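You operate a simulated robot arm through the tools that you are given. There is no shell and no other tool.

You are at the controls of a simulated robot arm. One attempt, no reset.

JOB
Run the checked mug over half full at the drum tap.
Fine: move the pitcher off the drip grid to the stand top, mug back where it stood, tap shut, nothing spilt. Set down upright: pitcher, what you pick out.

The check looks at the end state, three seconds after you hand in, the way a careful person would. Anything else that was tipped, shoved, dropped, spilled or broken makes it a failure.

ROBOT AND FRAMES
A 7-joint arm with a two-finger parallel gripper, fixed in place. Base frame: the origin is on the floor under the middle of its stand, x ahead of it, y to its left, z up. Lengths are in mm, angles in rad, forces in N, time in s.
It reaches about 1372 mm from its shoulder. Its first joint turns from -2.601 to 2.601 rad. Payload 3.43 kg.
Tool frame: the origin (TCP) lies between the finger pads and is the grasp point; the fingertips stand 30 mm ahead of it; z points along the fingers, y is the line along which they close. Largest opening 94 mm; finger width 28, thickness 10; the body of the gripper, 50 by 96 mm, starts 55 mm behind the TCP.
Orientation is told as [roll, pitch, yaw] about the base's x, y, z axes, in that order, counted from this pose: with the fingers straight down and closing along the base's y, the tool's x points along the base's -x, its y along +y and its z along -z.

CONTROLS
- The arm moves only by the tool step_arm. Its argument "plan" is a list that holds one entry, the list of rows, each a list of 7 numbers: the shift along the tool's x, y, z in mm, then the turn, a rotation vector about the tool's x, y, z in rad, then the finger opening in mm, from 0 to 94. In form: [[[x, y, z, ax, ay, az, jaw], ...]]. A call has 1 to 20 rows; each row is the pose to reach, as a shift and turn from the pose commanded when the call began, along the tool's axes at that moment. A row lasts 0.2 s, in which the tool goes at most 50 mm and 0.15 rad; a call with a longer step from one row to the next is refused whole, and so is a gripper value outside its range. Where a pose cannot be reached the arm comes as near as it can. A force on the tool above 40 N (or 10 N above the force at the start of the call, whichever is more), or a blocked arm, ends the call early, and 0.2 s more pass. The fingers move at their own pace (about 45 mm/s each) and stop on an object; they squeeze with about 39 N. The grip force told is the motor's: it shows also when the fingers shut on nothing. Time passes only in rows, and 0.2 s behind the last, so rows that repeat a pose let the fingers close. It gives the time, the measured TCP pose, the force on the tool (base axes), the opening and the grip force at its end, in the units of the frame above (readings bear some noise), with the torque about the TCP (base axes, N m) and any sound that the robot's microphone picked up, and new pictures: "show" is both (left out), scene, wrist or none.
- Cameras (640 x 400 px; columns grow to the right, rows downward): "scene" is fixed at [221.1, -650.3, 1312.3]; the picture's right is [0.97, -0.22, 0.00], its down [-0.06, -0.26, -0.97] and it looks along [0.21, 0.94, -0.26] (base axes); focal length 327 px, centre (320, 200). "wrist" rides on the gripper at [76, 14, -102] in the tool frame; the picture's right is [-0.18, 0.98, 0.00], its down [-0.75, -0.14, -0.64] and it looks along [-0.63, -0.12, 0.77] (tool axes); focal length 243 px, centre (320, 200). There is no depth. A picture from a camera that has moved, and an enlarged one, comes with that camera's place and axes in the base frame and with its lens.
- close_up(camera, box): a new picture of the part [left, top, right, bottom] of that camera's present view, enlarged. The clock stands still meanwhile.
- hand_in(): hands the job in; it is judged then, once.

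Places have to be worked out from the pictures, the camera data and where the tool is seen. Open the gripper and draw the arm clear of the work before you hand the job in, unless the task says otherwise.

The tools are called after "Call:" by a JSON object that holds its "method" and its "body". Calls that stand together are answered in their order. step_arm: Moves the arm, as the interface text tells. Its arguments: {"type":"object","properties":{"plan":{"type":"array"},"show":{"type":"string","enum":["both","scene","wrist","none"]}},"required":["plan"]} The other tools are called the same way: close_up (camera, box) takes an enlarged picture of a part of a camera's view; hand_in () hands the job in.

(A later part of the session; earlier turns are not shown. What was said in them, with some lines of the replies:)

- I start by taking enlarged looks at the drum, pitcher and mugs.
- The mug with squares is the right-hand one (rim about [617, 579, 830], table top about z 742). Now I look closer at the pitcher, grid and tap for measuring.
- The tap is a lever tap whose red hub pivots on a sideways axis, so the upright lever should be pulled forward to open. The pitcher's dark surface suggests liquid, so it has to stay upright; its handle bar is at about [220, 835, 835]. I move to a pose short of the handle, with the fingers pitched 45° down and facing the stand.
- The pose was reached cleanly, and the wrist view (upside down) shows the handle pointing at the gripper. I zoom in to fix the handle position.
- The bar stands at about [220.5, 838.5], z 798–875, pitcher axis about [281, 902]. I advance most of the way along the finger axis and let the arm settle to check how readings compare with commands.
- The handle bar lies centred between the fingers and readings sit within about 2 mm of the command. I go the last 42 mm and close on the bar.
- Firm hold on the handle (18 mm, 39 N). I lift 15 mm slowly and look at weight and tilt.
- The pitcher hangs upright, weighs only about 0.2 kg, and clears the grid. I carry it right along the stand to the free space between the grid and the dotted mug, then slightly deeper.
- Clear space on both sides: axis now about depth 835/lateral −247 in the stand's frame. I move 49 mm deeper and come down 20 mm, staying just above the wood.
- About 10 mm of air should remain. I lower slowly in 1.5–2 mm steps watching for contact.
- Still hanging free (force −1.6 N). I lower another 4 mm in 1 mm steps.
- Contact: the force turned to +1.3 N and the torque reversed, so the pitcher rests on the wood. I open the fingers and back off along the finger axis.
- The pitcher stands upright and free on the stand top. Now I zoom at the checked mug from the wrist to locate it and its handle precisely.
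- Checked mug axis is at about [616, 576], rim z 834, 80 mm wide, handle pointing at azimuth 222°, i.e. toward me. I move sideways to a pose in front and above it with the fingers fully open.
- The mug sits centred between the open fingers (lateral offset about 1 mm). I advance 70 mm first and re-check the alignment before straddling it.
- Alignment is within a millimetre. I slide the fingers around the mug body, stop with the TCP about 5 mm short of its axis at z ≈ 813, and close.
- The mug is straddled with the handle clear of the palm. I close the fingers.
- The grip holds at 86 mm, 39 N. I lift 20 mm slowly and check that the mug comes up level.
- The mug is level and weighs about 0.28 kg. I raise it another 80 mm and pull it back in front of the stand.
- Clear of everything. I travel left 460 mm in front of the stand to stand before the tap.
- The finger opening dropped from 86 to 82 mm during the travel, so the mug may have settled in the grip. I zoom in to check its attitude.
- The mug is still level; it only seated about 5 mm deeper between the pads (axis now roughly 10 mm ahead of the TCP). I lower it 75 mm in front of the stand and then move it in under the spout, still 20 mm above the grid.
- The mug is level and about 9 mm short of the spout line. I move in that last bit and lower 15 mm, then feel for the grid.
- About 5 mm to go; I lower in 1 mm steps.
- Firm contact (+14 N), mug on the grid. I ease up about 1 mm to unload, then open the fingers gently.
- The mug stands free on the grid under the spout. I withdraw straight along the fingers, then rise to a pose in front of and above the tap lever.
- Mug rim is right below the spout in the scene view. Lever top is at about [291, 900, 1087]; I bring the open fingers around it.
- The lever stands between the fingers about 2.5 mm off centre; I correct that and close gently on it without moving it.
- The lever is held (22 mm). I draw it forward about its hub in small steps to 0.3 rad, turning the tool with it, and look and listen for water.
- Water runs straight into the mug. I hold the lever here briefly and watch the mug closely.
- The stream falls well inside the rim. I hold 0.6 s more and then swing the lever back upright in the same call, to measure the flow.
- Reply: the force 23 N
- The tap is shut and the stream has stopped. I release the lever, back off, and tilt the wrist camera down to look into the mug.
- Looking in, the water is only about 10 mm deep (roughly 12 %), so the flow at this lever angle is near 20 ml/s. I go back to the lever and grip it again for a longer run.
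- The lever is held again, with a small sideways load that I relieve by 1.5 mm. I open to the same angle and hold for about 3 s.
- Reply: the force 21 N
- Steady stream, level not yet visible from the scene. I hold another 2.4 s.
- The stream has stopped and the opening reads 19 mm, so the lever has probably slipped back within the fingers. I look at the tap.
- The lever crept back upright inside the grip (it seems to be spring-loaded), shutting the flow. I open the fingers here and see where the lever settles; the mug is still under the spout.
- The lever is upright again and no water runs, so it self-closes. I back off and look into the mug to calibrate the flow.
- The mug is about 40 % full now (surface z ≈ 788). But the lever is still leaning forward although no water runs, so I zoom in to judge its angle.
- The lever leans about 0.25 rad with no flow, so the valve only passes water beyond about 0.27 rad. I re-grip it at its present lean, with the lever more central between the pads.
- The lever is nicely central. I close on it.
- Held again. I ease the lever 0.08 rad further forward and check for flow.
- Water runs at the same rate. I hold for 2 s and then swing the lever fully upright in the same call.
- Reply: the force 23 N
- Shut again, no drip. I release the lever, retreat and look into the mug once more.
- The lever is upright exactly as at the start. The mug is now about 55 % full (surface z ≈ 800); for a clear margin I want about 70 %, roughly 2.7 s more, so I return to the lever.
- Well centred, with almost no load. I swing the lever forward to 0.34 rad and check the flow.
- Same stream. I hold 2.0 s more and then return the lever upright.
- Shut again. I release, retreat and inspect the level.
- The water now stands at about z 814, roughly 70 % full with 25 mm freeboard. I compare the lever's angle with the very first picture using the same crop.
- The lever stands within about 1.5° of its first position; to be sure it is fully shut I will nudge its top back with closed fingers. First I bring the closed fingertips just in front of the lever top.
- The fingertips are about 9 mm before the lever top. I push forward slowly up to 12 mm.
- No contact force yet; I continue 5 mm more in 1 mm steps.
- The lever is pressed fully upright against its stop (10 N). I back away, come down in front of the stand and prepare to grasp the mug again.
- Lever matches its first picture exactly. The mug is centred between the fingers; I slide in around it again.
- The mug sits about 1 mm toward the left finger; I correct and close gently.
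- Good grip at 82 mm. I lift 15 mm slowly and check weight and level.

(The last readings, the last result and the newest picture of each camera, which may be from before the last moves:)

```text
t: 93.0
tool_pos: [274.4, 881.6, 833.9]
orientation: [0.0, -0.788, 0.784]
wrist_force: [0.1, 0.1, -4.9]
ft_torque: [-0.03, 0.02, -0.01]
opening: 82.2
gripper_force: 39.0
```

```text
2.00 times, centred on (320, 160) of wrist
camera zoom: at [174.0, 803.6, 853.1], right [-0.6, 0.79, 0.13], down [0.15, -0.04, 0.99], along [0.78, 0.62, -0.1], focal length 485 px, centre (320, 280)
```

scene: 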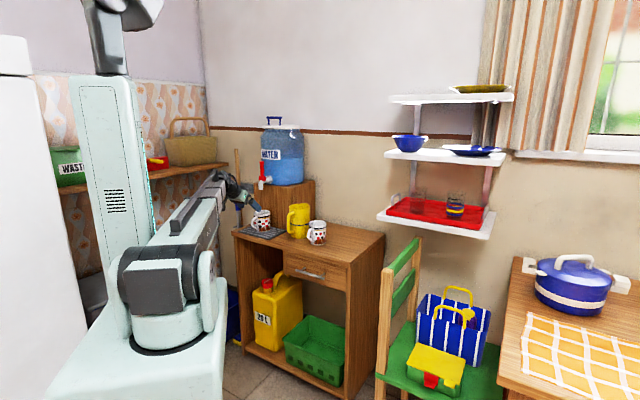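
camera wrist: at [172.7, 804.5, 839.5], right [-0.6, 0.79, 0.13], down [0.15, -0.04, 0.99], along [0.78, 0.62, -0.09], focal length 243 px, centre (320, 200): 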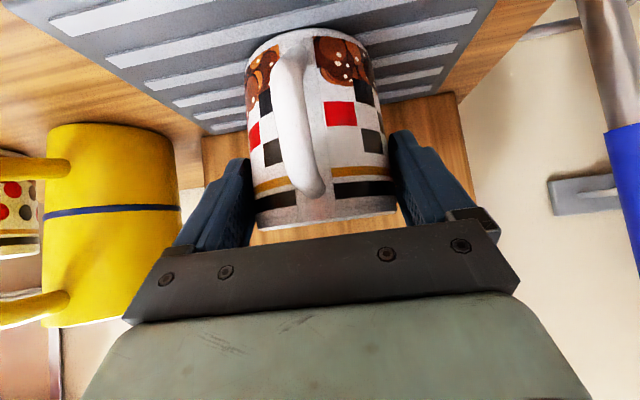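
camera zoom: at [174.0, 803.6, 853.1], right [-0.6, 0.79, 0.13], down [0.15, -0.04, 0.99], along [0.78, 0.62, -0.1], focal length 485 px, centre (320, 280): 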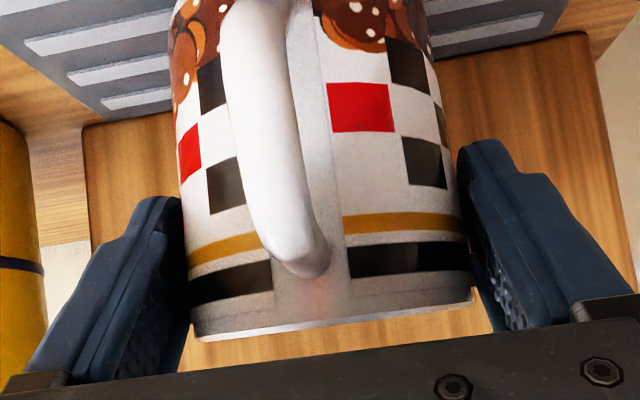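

The weight rose to 4.9 N (about 0.21 kg of water) and the mug hangs level. I draw it gently out from under the tap and raise it in front of the stand.

Call:
{"method": "step_arm", "body": {"plan": [[[3.5, 0, -3.5, 0, 0, 0, 60], [10.6, 0, -10.6, 0, 0, 0, 60], [21.2, 0, -21.2, 0, 0, 0, 60], [35.4, 0, -35.4, 0, 0, 0, 60], [49.5, 0, -49.5, 0, 0, 0, 60], [63.6, 0, -63.6, 0, 0, 0, 60], [75.7, 0, -75.7, 0, 0, 0, 60], [83.4, 0, -83.4, 0, 0, 0, 60], [86.3, 0, -86.3, 0, 0, 0, 60], [82.7, 0, -89.8, 0, 0, 0, 60], [75.7, 0, -96.9, 0, 0, 0, 60], [65.1, 0, -107.5, 0, 0, 0, 60], [50.9, 0, -121.7, 0, 0, 0, 60], [40.3, 0, -132.3, 0, 0, 0, 60], [32.6, 0, -140, 0, 0, 0, 60], [29, 0, -143.6, 0, 0, 0, 60], [29, 0, -143.6, 0, 0, 0, 60]]], "show": "both"}}

Call:
{"method": "close_up", "body": {"camera": "scene", "box": [210, 170, 310, 240]}}

```text
t: 96.6
tool_pos: [188.4, 797.6, 917.5]
orientation: [0.001, -0.787, 0.786]
wrist_force: [-0.6, -0.8, -5.1]
ft_torque: [-0.05, 0.07, -0.03]
opening: 82.0
gripper_force: 39.1
camera wrist: at [87.5, 717.7, 936.0], right [-0.6, 0.79, 0.13], down [0.15, -0.04, 0.99], along [0.78, 0.62, -0.1], focal length 243 px, centre (320, 200)
```

scene: 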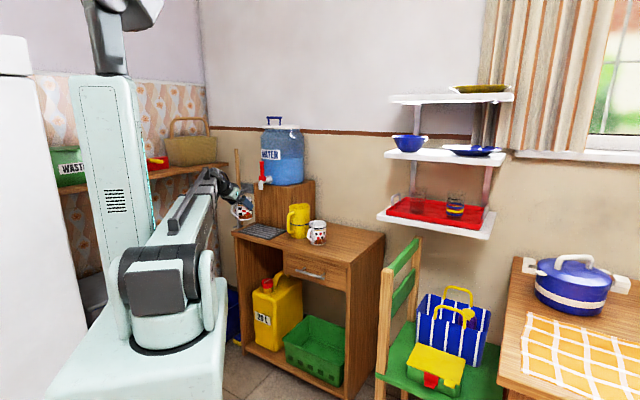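
wrist: 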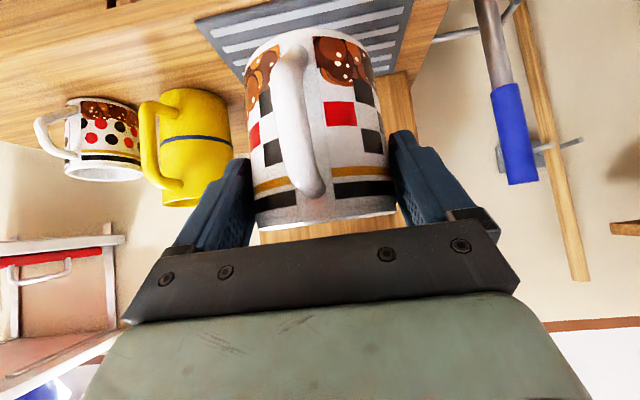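

```text
5.71 times, centred on (260, 205) of scene
camera zoom: at [221.1, -650.3, 1312.3], right [0.97, -0.22, 0.0], down [-0.06, -0.26, -0.97], along [0.21, 0.94, -0.26], focal length 1868 px, centre (663, 171)
```

zoom: 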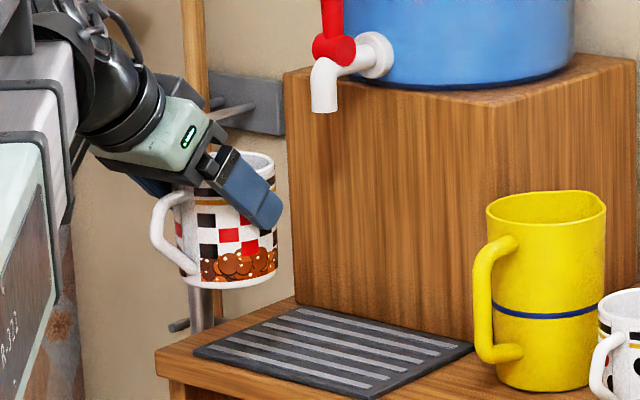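

Grid and stand are dry, the mug is level. I carry it smoothly to the right, back in front of its old place.

Call:
{"method": "step_arm", "body": {"plan": [[[0, -4, 0, 0, 0, 0, 60], [0, -13, 0, 0, 0, 0, 60], [0, -28, 0, 0, 0, 0, 60], [0, -50, 0, 0, 0, 0, 60], [0, -77, 0, 0, 0, 0, 60], [0, -106, 0, 0, 0, 0, 60], [0, -135, 0, 0, 0, 0, 60], [0, -164, 0, 0, 0, 0, 60], [0, -193, 0, 0, 0, 0, 60], [0, -222, 0, 0, 0, 0, 60], [0, -251, 0, 0, 0, 0, 60], [0, -280, 0, 0, 0, 0, 60], [0, -309, 0, 0, 0, 0, 60], [0, -338, 0, 0, 0, 0, 60], [0, -367, 0, 0, 0, 0, 60], [0, -395, 0, 0, 0, 0, 60], [0, -420, 0, 0, 0, 0, 60], [0, -440, 0, 0, 0, 0, 60], [0, -453, 0, 0, 0, 0, 60], [0, -459.5, 0, 0, 0, 0, 60]]], "show": "both"}}

Call:
{"method": "close_up", "body": {"camera": "wrist", "box": [180, 60, 460, 260]}}

Call:
{"method": "close_up", "body": {"camera": "scene", "box": [270, 170, 390, 270]}}

```text
t: 100.8
tool_pos: [512.9, 470.5, 918.1]
orientation: [0.001, -0.787, 0.785]
wrist_force: [-0.1, -0.5, -5.5]
ft_torque: [-0.05, 0.03, 0.03]
opening: 82.1
gripper_force: 38.9
camera wrist: at [412.4, 392.5, 936.9], right [-0.6, 0.79, 0.13], down [0.15, -0.04, 0.99], along [0.78, 0.62, -0.09], focal length 243 px, centre (320, 200)
```

scene: 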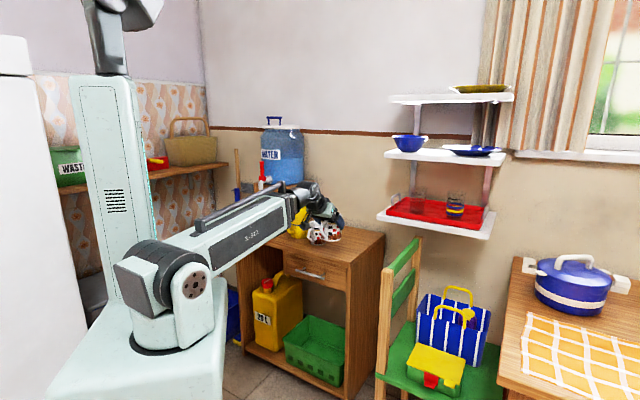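
wrist: 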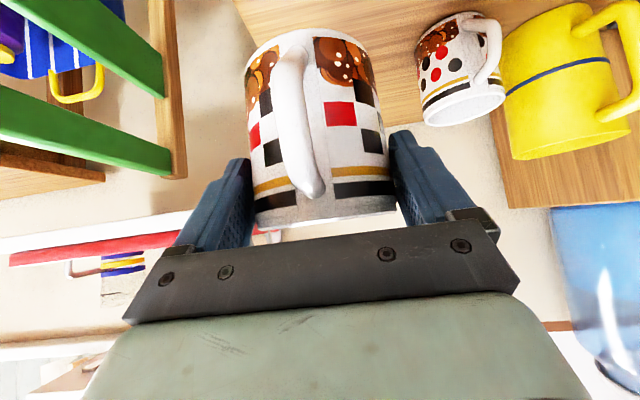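

```text
2.00 times, centred on (320, 160) of wrist
camera zoom: at [412.4, 392.5, 936.9], right [-0.6, 0.79, 0.13], down [0.15, -0.04, 0.99], along [0.78, 0.62, -0.09], focal length 485 px, centre (320, 280)
```

zoom: 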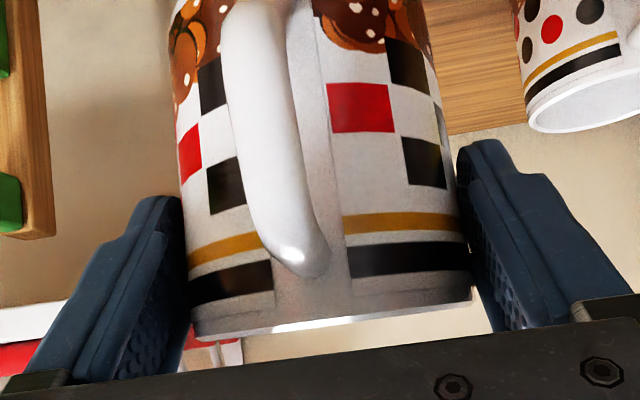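

```text
4.00 times, centred on (330, 220) of scene
camera zoom: at [221.1, -650.3, 1312.3], right [0.97, -0.22, 0.0], down [-0.06, -0.26, -0.97], along [0.21, 0.94, -0.26], focal length 1308 px, centre (280, 120)
```

zoom: 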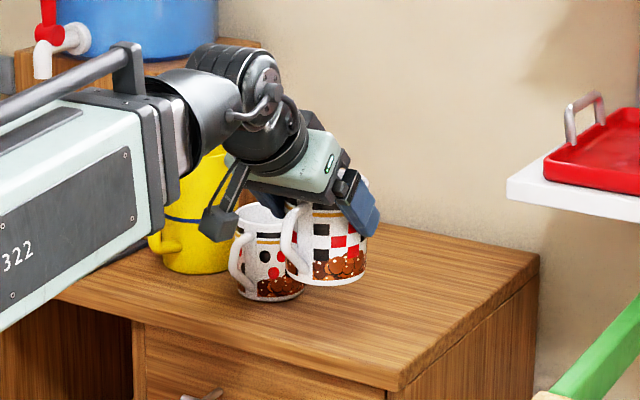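

No slip during the carry. I move it in over its old place and lower to about 20 mm above the wood.

Call:
{"method": "step_arm", "body": {"plan": [[[-3.5, 0.3, 3.5, 0, 0, 0, 60], [-10.6, 0.6, 10.6, 0, 0, 0, 60], [-22.6, 1, 22.6, 0, 0, 0, 60], [-36.8, 1.3, 36.8, 0, 0, 0, 60], [-52.3, 1.3, 52.3, 0, 0, 0, 60], [-67.2, 1.3, 67.2, 0, 0, 0, 60], [-79.9, 1.3, 79.9, 0, 0, 0, 60], [-89.1, 1.3, 89.1, 0, 0, 0, 60], [-93.3, 1.3, 93.3, 0, 0, 0, 60], [-95.2, 1.3, 95.2, 0, 0, 0, 60], [-91, 1.3, 99.4, 0, 0, 0, 60], [-82.5, 1.3, 107.9, 0, 0, 0, 60], [-71.9, 1.3, 118.5, 0, 0, 0, 60], [-61.3, 1.3, 129.1, 0, 0, 0, 60], [-51.4, 1.3, 139, 0, 0, 0, 60], [-43.6, 1.3, 146.8, 0, 0, 0, 60], [-38.6, 1.3, 151.8, 0, 0, 0, 60], [-37.2, 1.3, 153.2, 0, 0, 0, 60], [-37.2, 1.3, 153.2, 0, 0, 0, 60]]], "show": "both"}}

Call:
{"method": "close_up", "body": {"camera": "scene", "box": [290, 205, 370, 265]}}

```text
t: 104.8
tool_pos: [607.7, 567.9, 835.0]
orientation: [-0.001, -0.786, 0.785]
wrist_force: [0.1, -0.1, -4.6]
ft_torque: [-0.03, 0.04, -0.04]
opening: 82.1
gripper_force: 38.5
camera wrist: at [506.8, 489.2, 854.0], right [-0.6, 0.79, 0.13], down [0.15, -0.04, 0.99], along [0.78, 0.62, -0.09], focal length 243 px, centre (320, 200)
```

scene: 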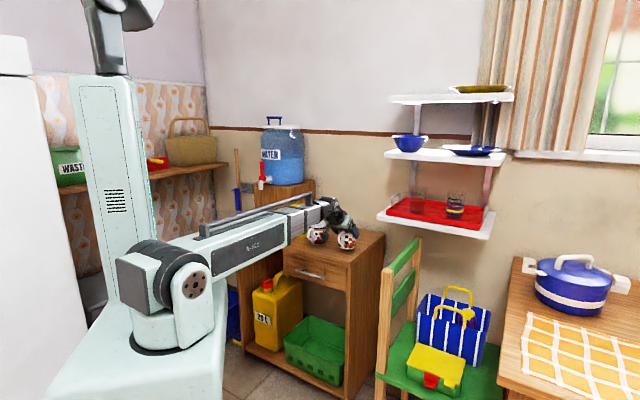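
wrist: 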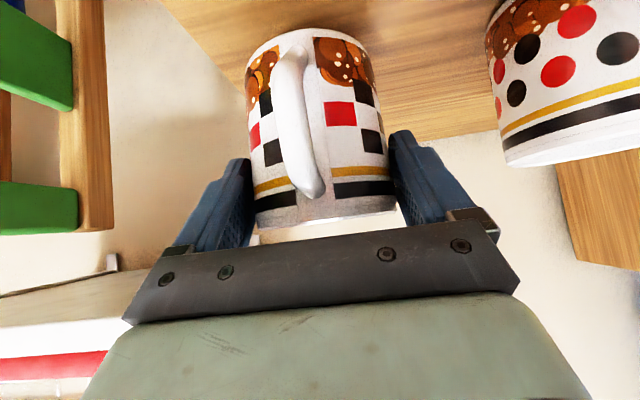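

```text
6.67 times, centred on (330, 235) of scene
camera zoom: at [221.1, -650.3, 1312.3], right [0.97, -0.22, 0.0], down [-0.06, -0.26, -0.97], along [0.21, 0.94, -0.26], focal length 2179 px, centre (253, -33)
```

zoom: 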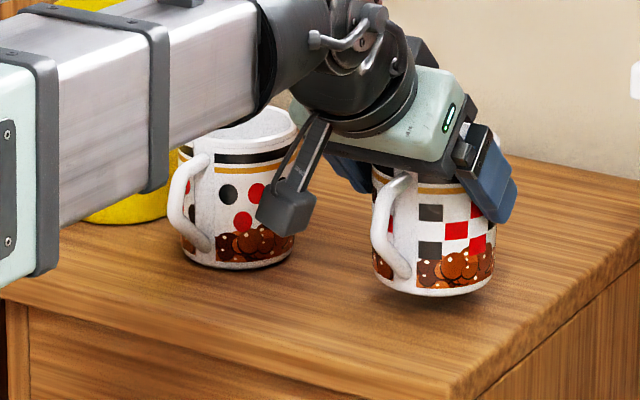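

The mug's picture columns match its original position within a pixel or two. I lower 14 mm, then feel for the wood in small steps.

Call:
{"method": "step_arm", "body": {"plan": [[[1.4, 0, 1.4, 0, 0, 0, 60], [4, 0, 4, 0, 0, 0, 60], [6.5, 0, 6.5, 0, 0, 0, 60], [8.7, 0, 8.7, 0, 0, 0, 60], [9.9, 0, 9.9, 0, 0, 0, 60], [9.9, 0, 9.9, 0, 0, 0, 60]]], "show": "none"}}

Call:
{"method": "close_up", "body": {"camera": "scene", "box": [290, 205, 370, 265]}}

```text
t: 106.2
tool_pos: [606.4, 568.4, 821.6]
orientation: [0.0, -0.787, 0.787]
wrist_force: [-0.4, 0.0, -5.1]
ft_torque: [0.01, 0.05, -0.01]
opening: 81.9
gripper_force: 39.5
```

```text
6.67 times, centred on (330, 235) of scene
camera zoom: at [221.1, -650.3, 1312.3], right [0.97, -0.22, 0.0], down [-0.06, -0.26, -0.97], along [0.21, 0.94, -0.26], focal length 2179 px, centre (253, -33)
```

zoom: 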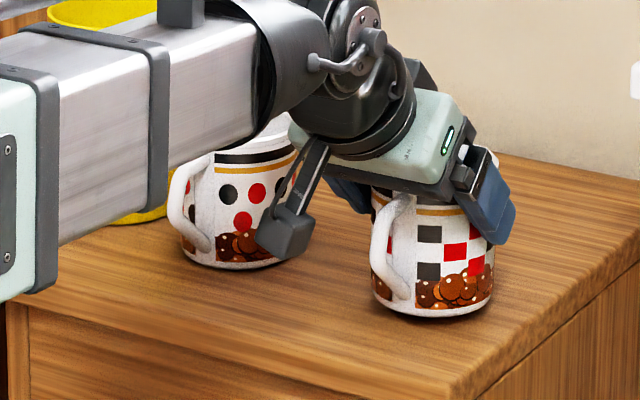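

About 5–6 mm to go. I lower in 1 mm steps.

Call:
{"method": "step_arm", "body": {"plan": [[[0.7, 0, 0.7, 0, 0, 0, 60], [1.4, 0, 1.4, 0, 0, 0, 60], [2.1, 0, 2.1, 0, 0, 0, 60], [2.8, 0, 2.8, 0, 0, 0, 60], [3.2, 0, 3.2, 0, 0, 0, 60], [3.2, 0, 3.2, 0, 0, 0, 60]]], "show": "none"}}

```text
t: 107.6
tool_pos: [605.9, 568.9, 815.2]
orientation: [0.002, -0.788, 0.786]
wrist_force: [-0.6, -0.2, -5.0]
ft_torque: [-0.05, 0.03, 0.01]
opening: 81.9
gripper_force: 38.8
```

Not touching yet (still −5 N). I continue in 0.7 mm steps.

Call:
{"method": "step_arm", "body": {"plan": [[[0.5, 0, 0.5, 0, 0, 0, 60], [1, 0, 1, 0, 0, 0, 60], [1.4, 0, 1.4, 0, 0, 0, 60], [1.4, 0, 1.4, 0, 0, 0, 60]]], "show": "none"}}

Call:
{"method": "close_up", "body": {"camera": "scene", "box": [290, 205, 370, 265]}}

```text
t: 108.6
tool_pos: [606.7, 567.6, 814.7]
orientation: [0.004, -0.788, 0.785]
wrist_force: [-5.9, 2.5, 13.0]
ft_torque: [-0.16, 0.5, -0.13]
opening: 81.8
gripper_force: 38.6
```

```text
6.67 times, centred on (330, 235) of scene
camera zoom: at [221.1, -650.3, 1312.3], right [0.97, -0.22, 0.0], down [-0.06, -0.26, -0.97], along [0.21, 0.94, -0.26], focal length 2179 px, centre (253, -33)
```

zoom: 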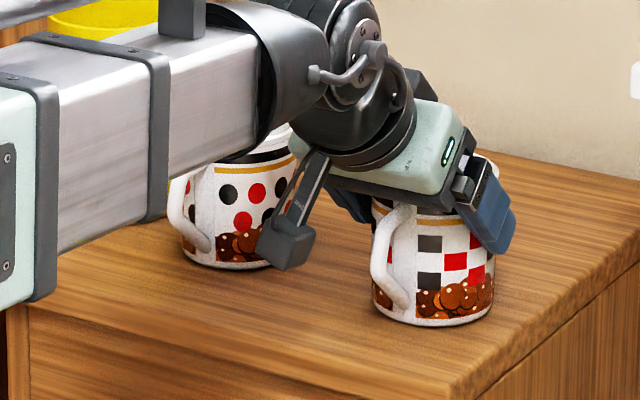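

Contact (+13 N), and the mug's base is at its original picture row. I ease up slightly and open the fingers gently.

Call:
{"method": "step_arm", "body": {"plan": [[[-0.6, 0, -0.6, 0, 0, 0, 60], [-0.6, 0, -0.6, 0, 0, 0, 80], [-0.6, 0, -0.6, 0, 0, 0, 84], [-0.6, 0, -0.6, 0, 0, 0, 88], [-0.6, 0, -0.6, 0, 0, 0, 92], [-0.6, 0, -0.6, 0, 0, 0, 94], [-0.6, 0, -0.6, 0, 0, 0, 94]]], "show": "wrist"}}

Call:
{"method": "close_up", "body": {"camera": "wrist", "box": [180, 60, 460, 260]}}

Call:
{"method": "close_up", "body": {"camera": "scene", "box": [290, 205, 370, 265]}}

```text
t: 110.2
tool_pos: [605.7, 567.9, 815.4]
orientation: [0.0, -0.786, 0.784]
wrist_force: [-0.7, -0.1, 0.8]
ft_torque: [-0.01, 0.01, -0.01]
opening: 94.0
gripper_force: 0.2
camera wrist: at [506.8, 488.8, 833.2], right [-0.6, 0.79, 0.13], down [0.15, -0.04, 0.99], along [0.78, 0.62, -0.09], focal length 243 px, centre (320, 200)
```

wrist: 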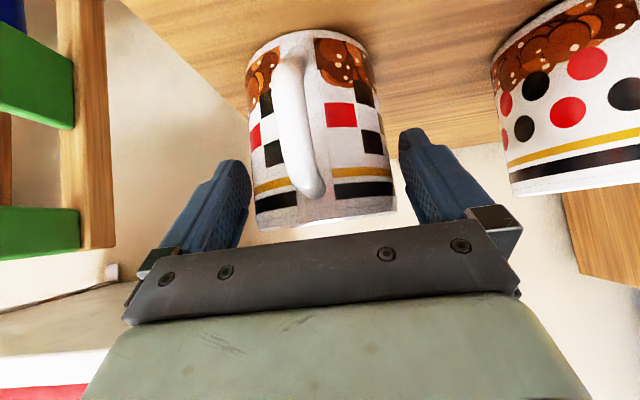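

```text
2.00 times, centred on (320, 160) of wrist
camera zoom: at [506.8, 488.8, 833.2], right [-0.6, 0.79, 0.13], down [0.15, -0.04, 0.99], along [0.78, 0.62, -0.09], focal length 485 px, centre (320, 280)
```

zoom: 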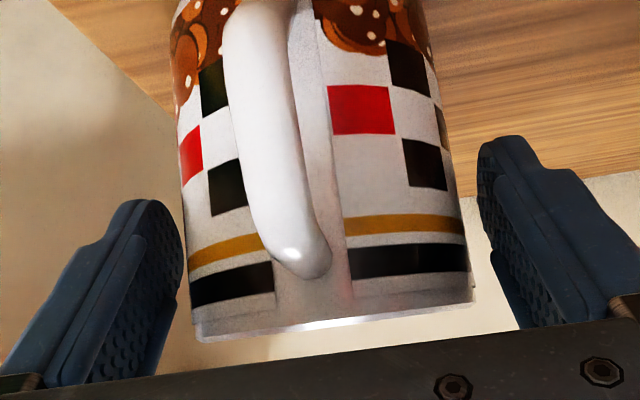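

```text
6.67 times, centred on (330, 235) of scene
camera zoom: at [221.1, -650.3, 1312.3], right [0.97, -0.22, 0.0], down [-0.06, -0.26, -0.97], along [0.21, 0.94, -0.26], focal length 2179 px, centre (253, -33)
```

zoom: 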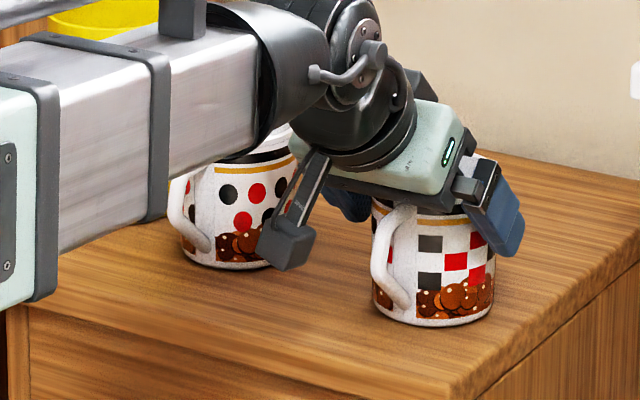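

The mug stands free. I withdraw straight along the fingers and then rise clear of the stand.

Call:
{"method": "step_arm", "body": {"plan": [[[0, 0, -8, 0, 0, 0, 94], [0, 0, -25, 0, 0, 0, 94], [0, 0, -50, 0, 0, 0, 94], [0, 0, -85, 0, 0, 0, 94], [0, 0, -125, 0, 0, 0, 94], [0, 0, -165, 0, 0, 0, 94], [0, 0, -205, 0, 0, 0, 94], [0, 0, -245, 0, 0, 0, 94], [0, 0, -260, 0, 0, 0, 94]]], "show": "both"}}

Call:
{"method": "close_up", "body": {"camera": "scene", "box": [290, 205, 370, 265]}}

Call:
{"method": "close_up", "body": {"camera": "scene", "box": [220, 100, 400, 290]}}

Call:
{"method": "close_up", "body": {"camera": "wrist", "box": [240, 20, 440, 160]}}

```text
t: 112.2
tool_pos: [489.8, 448.6, 1003.8]
orientation: [0.0, -0.784, 0.785]
wrist_force: [0.4, -0.5, -0.3]
ft_torque: [-0.01, -0.01, 0.0]
opening: 93.8
gripper_force: 0.0
out of reach, approached as far as the arm can: row 8, 9
camera wrist: at [388.8, 369.8, 1023.4], right [-0.6, 0.79, 0.13], down [0.16, -0.04, 0.99], along [0.78, 0.62, -0.1], focal length 243 px, centre (320, 200)
```

scene: 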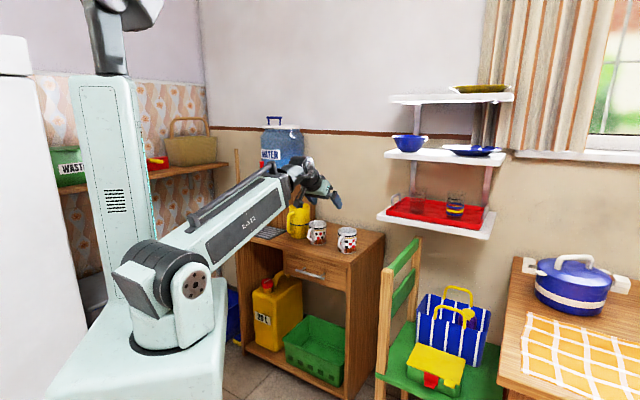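
wrist: 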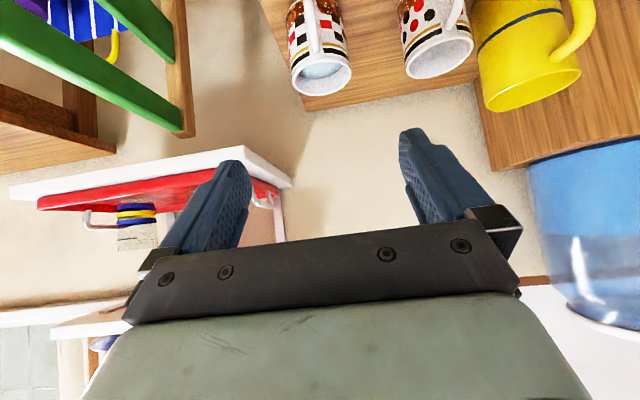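

```text
6.67 times, centred on (330, 235) of scene
camera zoom: at [221.1, -650.3, 1312.3], right [0.97, -0.22, 0.0], down [-0.06, -0.26, -0.97], along [0.21, 0.94, -0.26], focal length 2179 px, centre (253, -33)
```

zoom: 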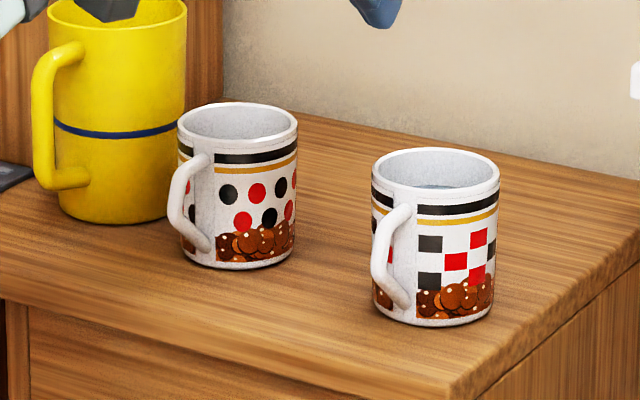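

```text
2.11 times, centred on (310, 195) of scene
camera zoom: at [221.1, -650.3, 1312.3], right [0.97, -0.22, 0.0], down [-0.06, -0.26, -0.97], along [0.21, 0.94, -0.26], focal length 688 px, centre (341, 210)
```

zoom: 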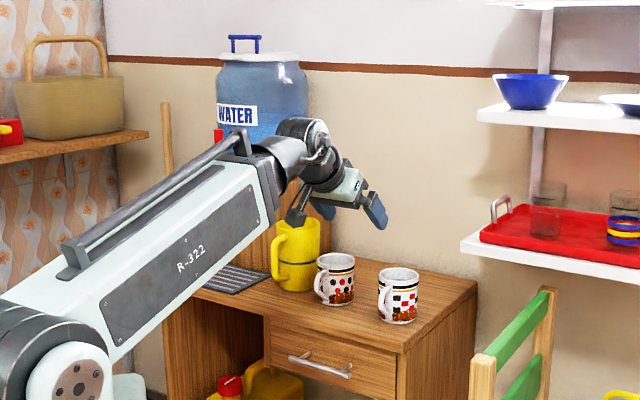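

```text
2.86 times, centred on (340, 90) of wrist
camera zoom: at [388.8, 369.8, 1023.4], right [-0.6, 0.79, 0.13], down [0.16, -0.04, 0.99], along [0.78, 0.62, -0.1], focal length 693 px, centre (263, 514)
```

zoom: 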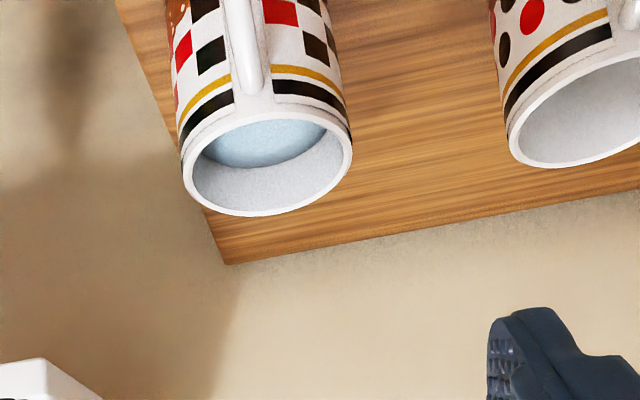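

The mug stands exactly where it was, with water visible at about 70 %, and nothing is spilt. I raise the arm clear and check the tap one last time.

Call:
{"method": "step_arm", "body": {"plan": [[[-14, -5, -14, 0, 0, 0, 94], [-35, -15, -35, 0, 0, 0, 94], [-60, -30, -60, 0, 0, 0, 94], [-85, -45, -85, 0, 0, 0, 94], [-110, -60, -110, 0, 0, 0, 94], [-130, -70, -130, 0, 0, 0, 94], [-140, -75, -140, 0, 0, 0, 94], [-140, -75, -140, 0, 0, 0, 94], [-140, -75, -140, 0, 0, 0, 94]]], "show": "both"}}

Call:
{"method": "close_up", "body": {"camera": "scene", "box": [220, 110, 380, 280]}}

```text
t: 114.2
tool_pos: [540.2, 397.1, 1199.8]
orientation: [-0.001, -0.787, 0.786]
wrist_force: [-0.2, -0.1, -0.1]
ft_torque: [-0.03, 0.02, 0.02]
opening: 93.7
gripper_force: 0.0
camera wrist: at [440.2, 317.3, 1219.1], right [-0.6, 0.79, 0.13], down [0.15, -0.04, 0.99], along [0.78, 0.62, -0.09], focal length 243 px, centre (320, 200)
```

scene: 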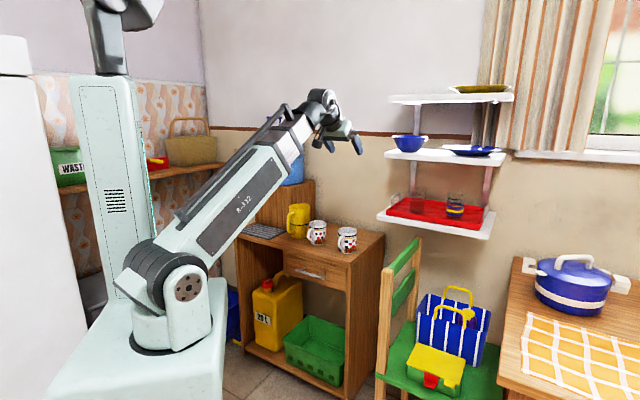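
wrist: 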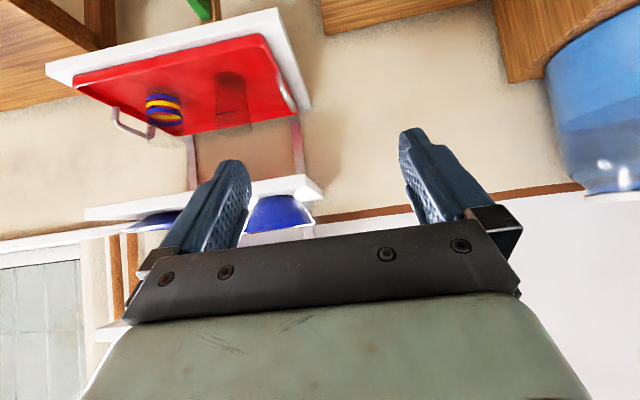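

```text
2.35 times, centred on (300, 195) of scene
camera zoom: at [221.1, -650.3, 1312.3], right [0.97, -0.22, 0.0], down [-0.06, -0.26, -0.97], along [0.21, 0.94, -0.26], focal length 769 px, centre (367, 212)
```

zoom: 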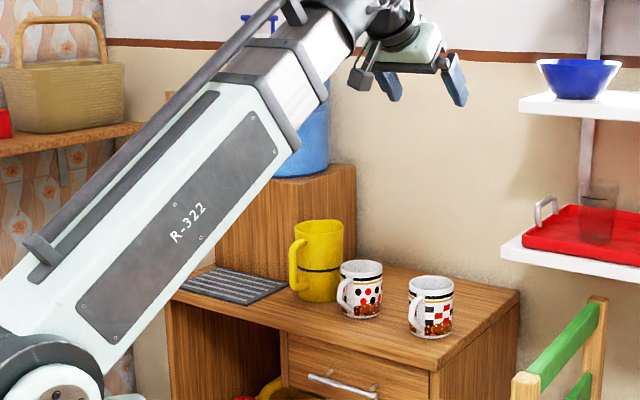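

Pitcher, both mugs and the dry grid all stand as wanted. The lever was pressed fully shut and has not been touched since, the gripper is open and the arm is clear, so I hand in.

Call:
{"method": "hand_in", "body": {}}

```text
The job is handed in.
```

The job is done and handed in. The checked mug is back where it stood, about 70% full by my camera estimate.

- **Pitcher:** it is off the drip grid and standing upright on the stand top, between the grid and the dotted mug.
- **Mug:** in the fixed camera's picture it matches its original position to within a pixel or two. The water sits about 25 mm below the rim.
- **Tap:** I filled in four short runs. The lever slipped in the grip once, which stopped the flow early, with the mug still under the spout. At the end I pressed the lever upright to its stop, and it matched the first picture. The arm hid the tap in the last pictures, but nothing touched it after that check.
- **Spills:** none visible; the drip grid and stand top looked dry in the last pictures.

The gripper is open and the arm is drawn up clear of the stand.
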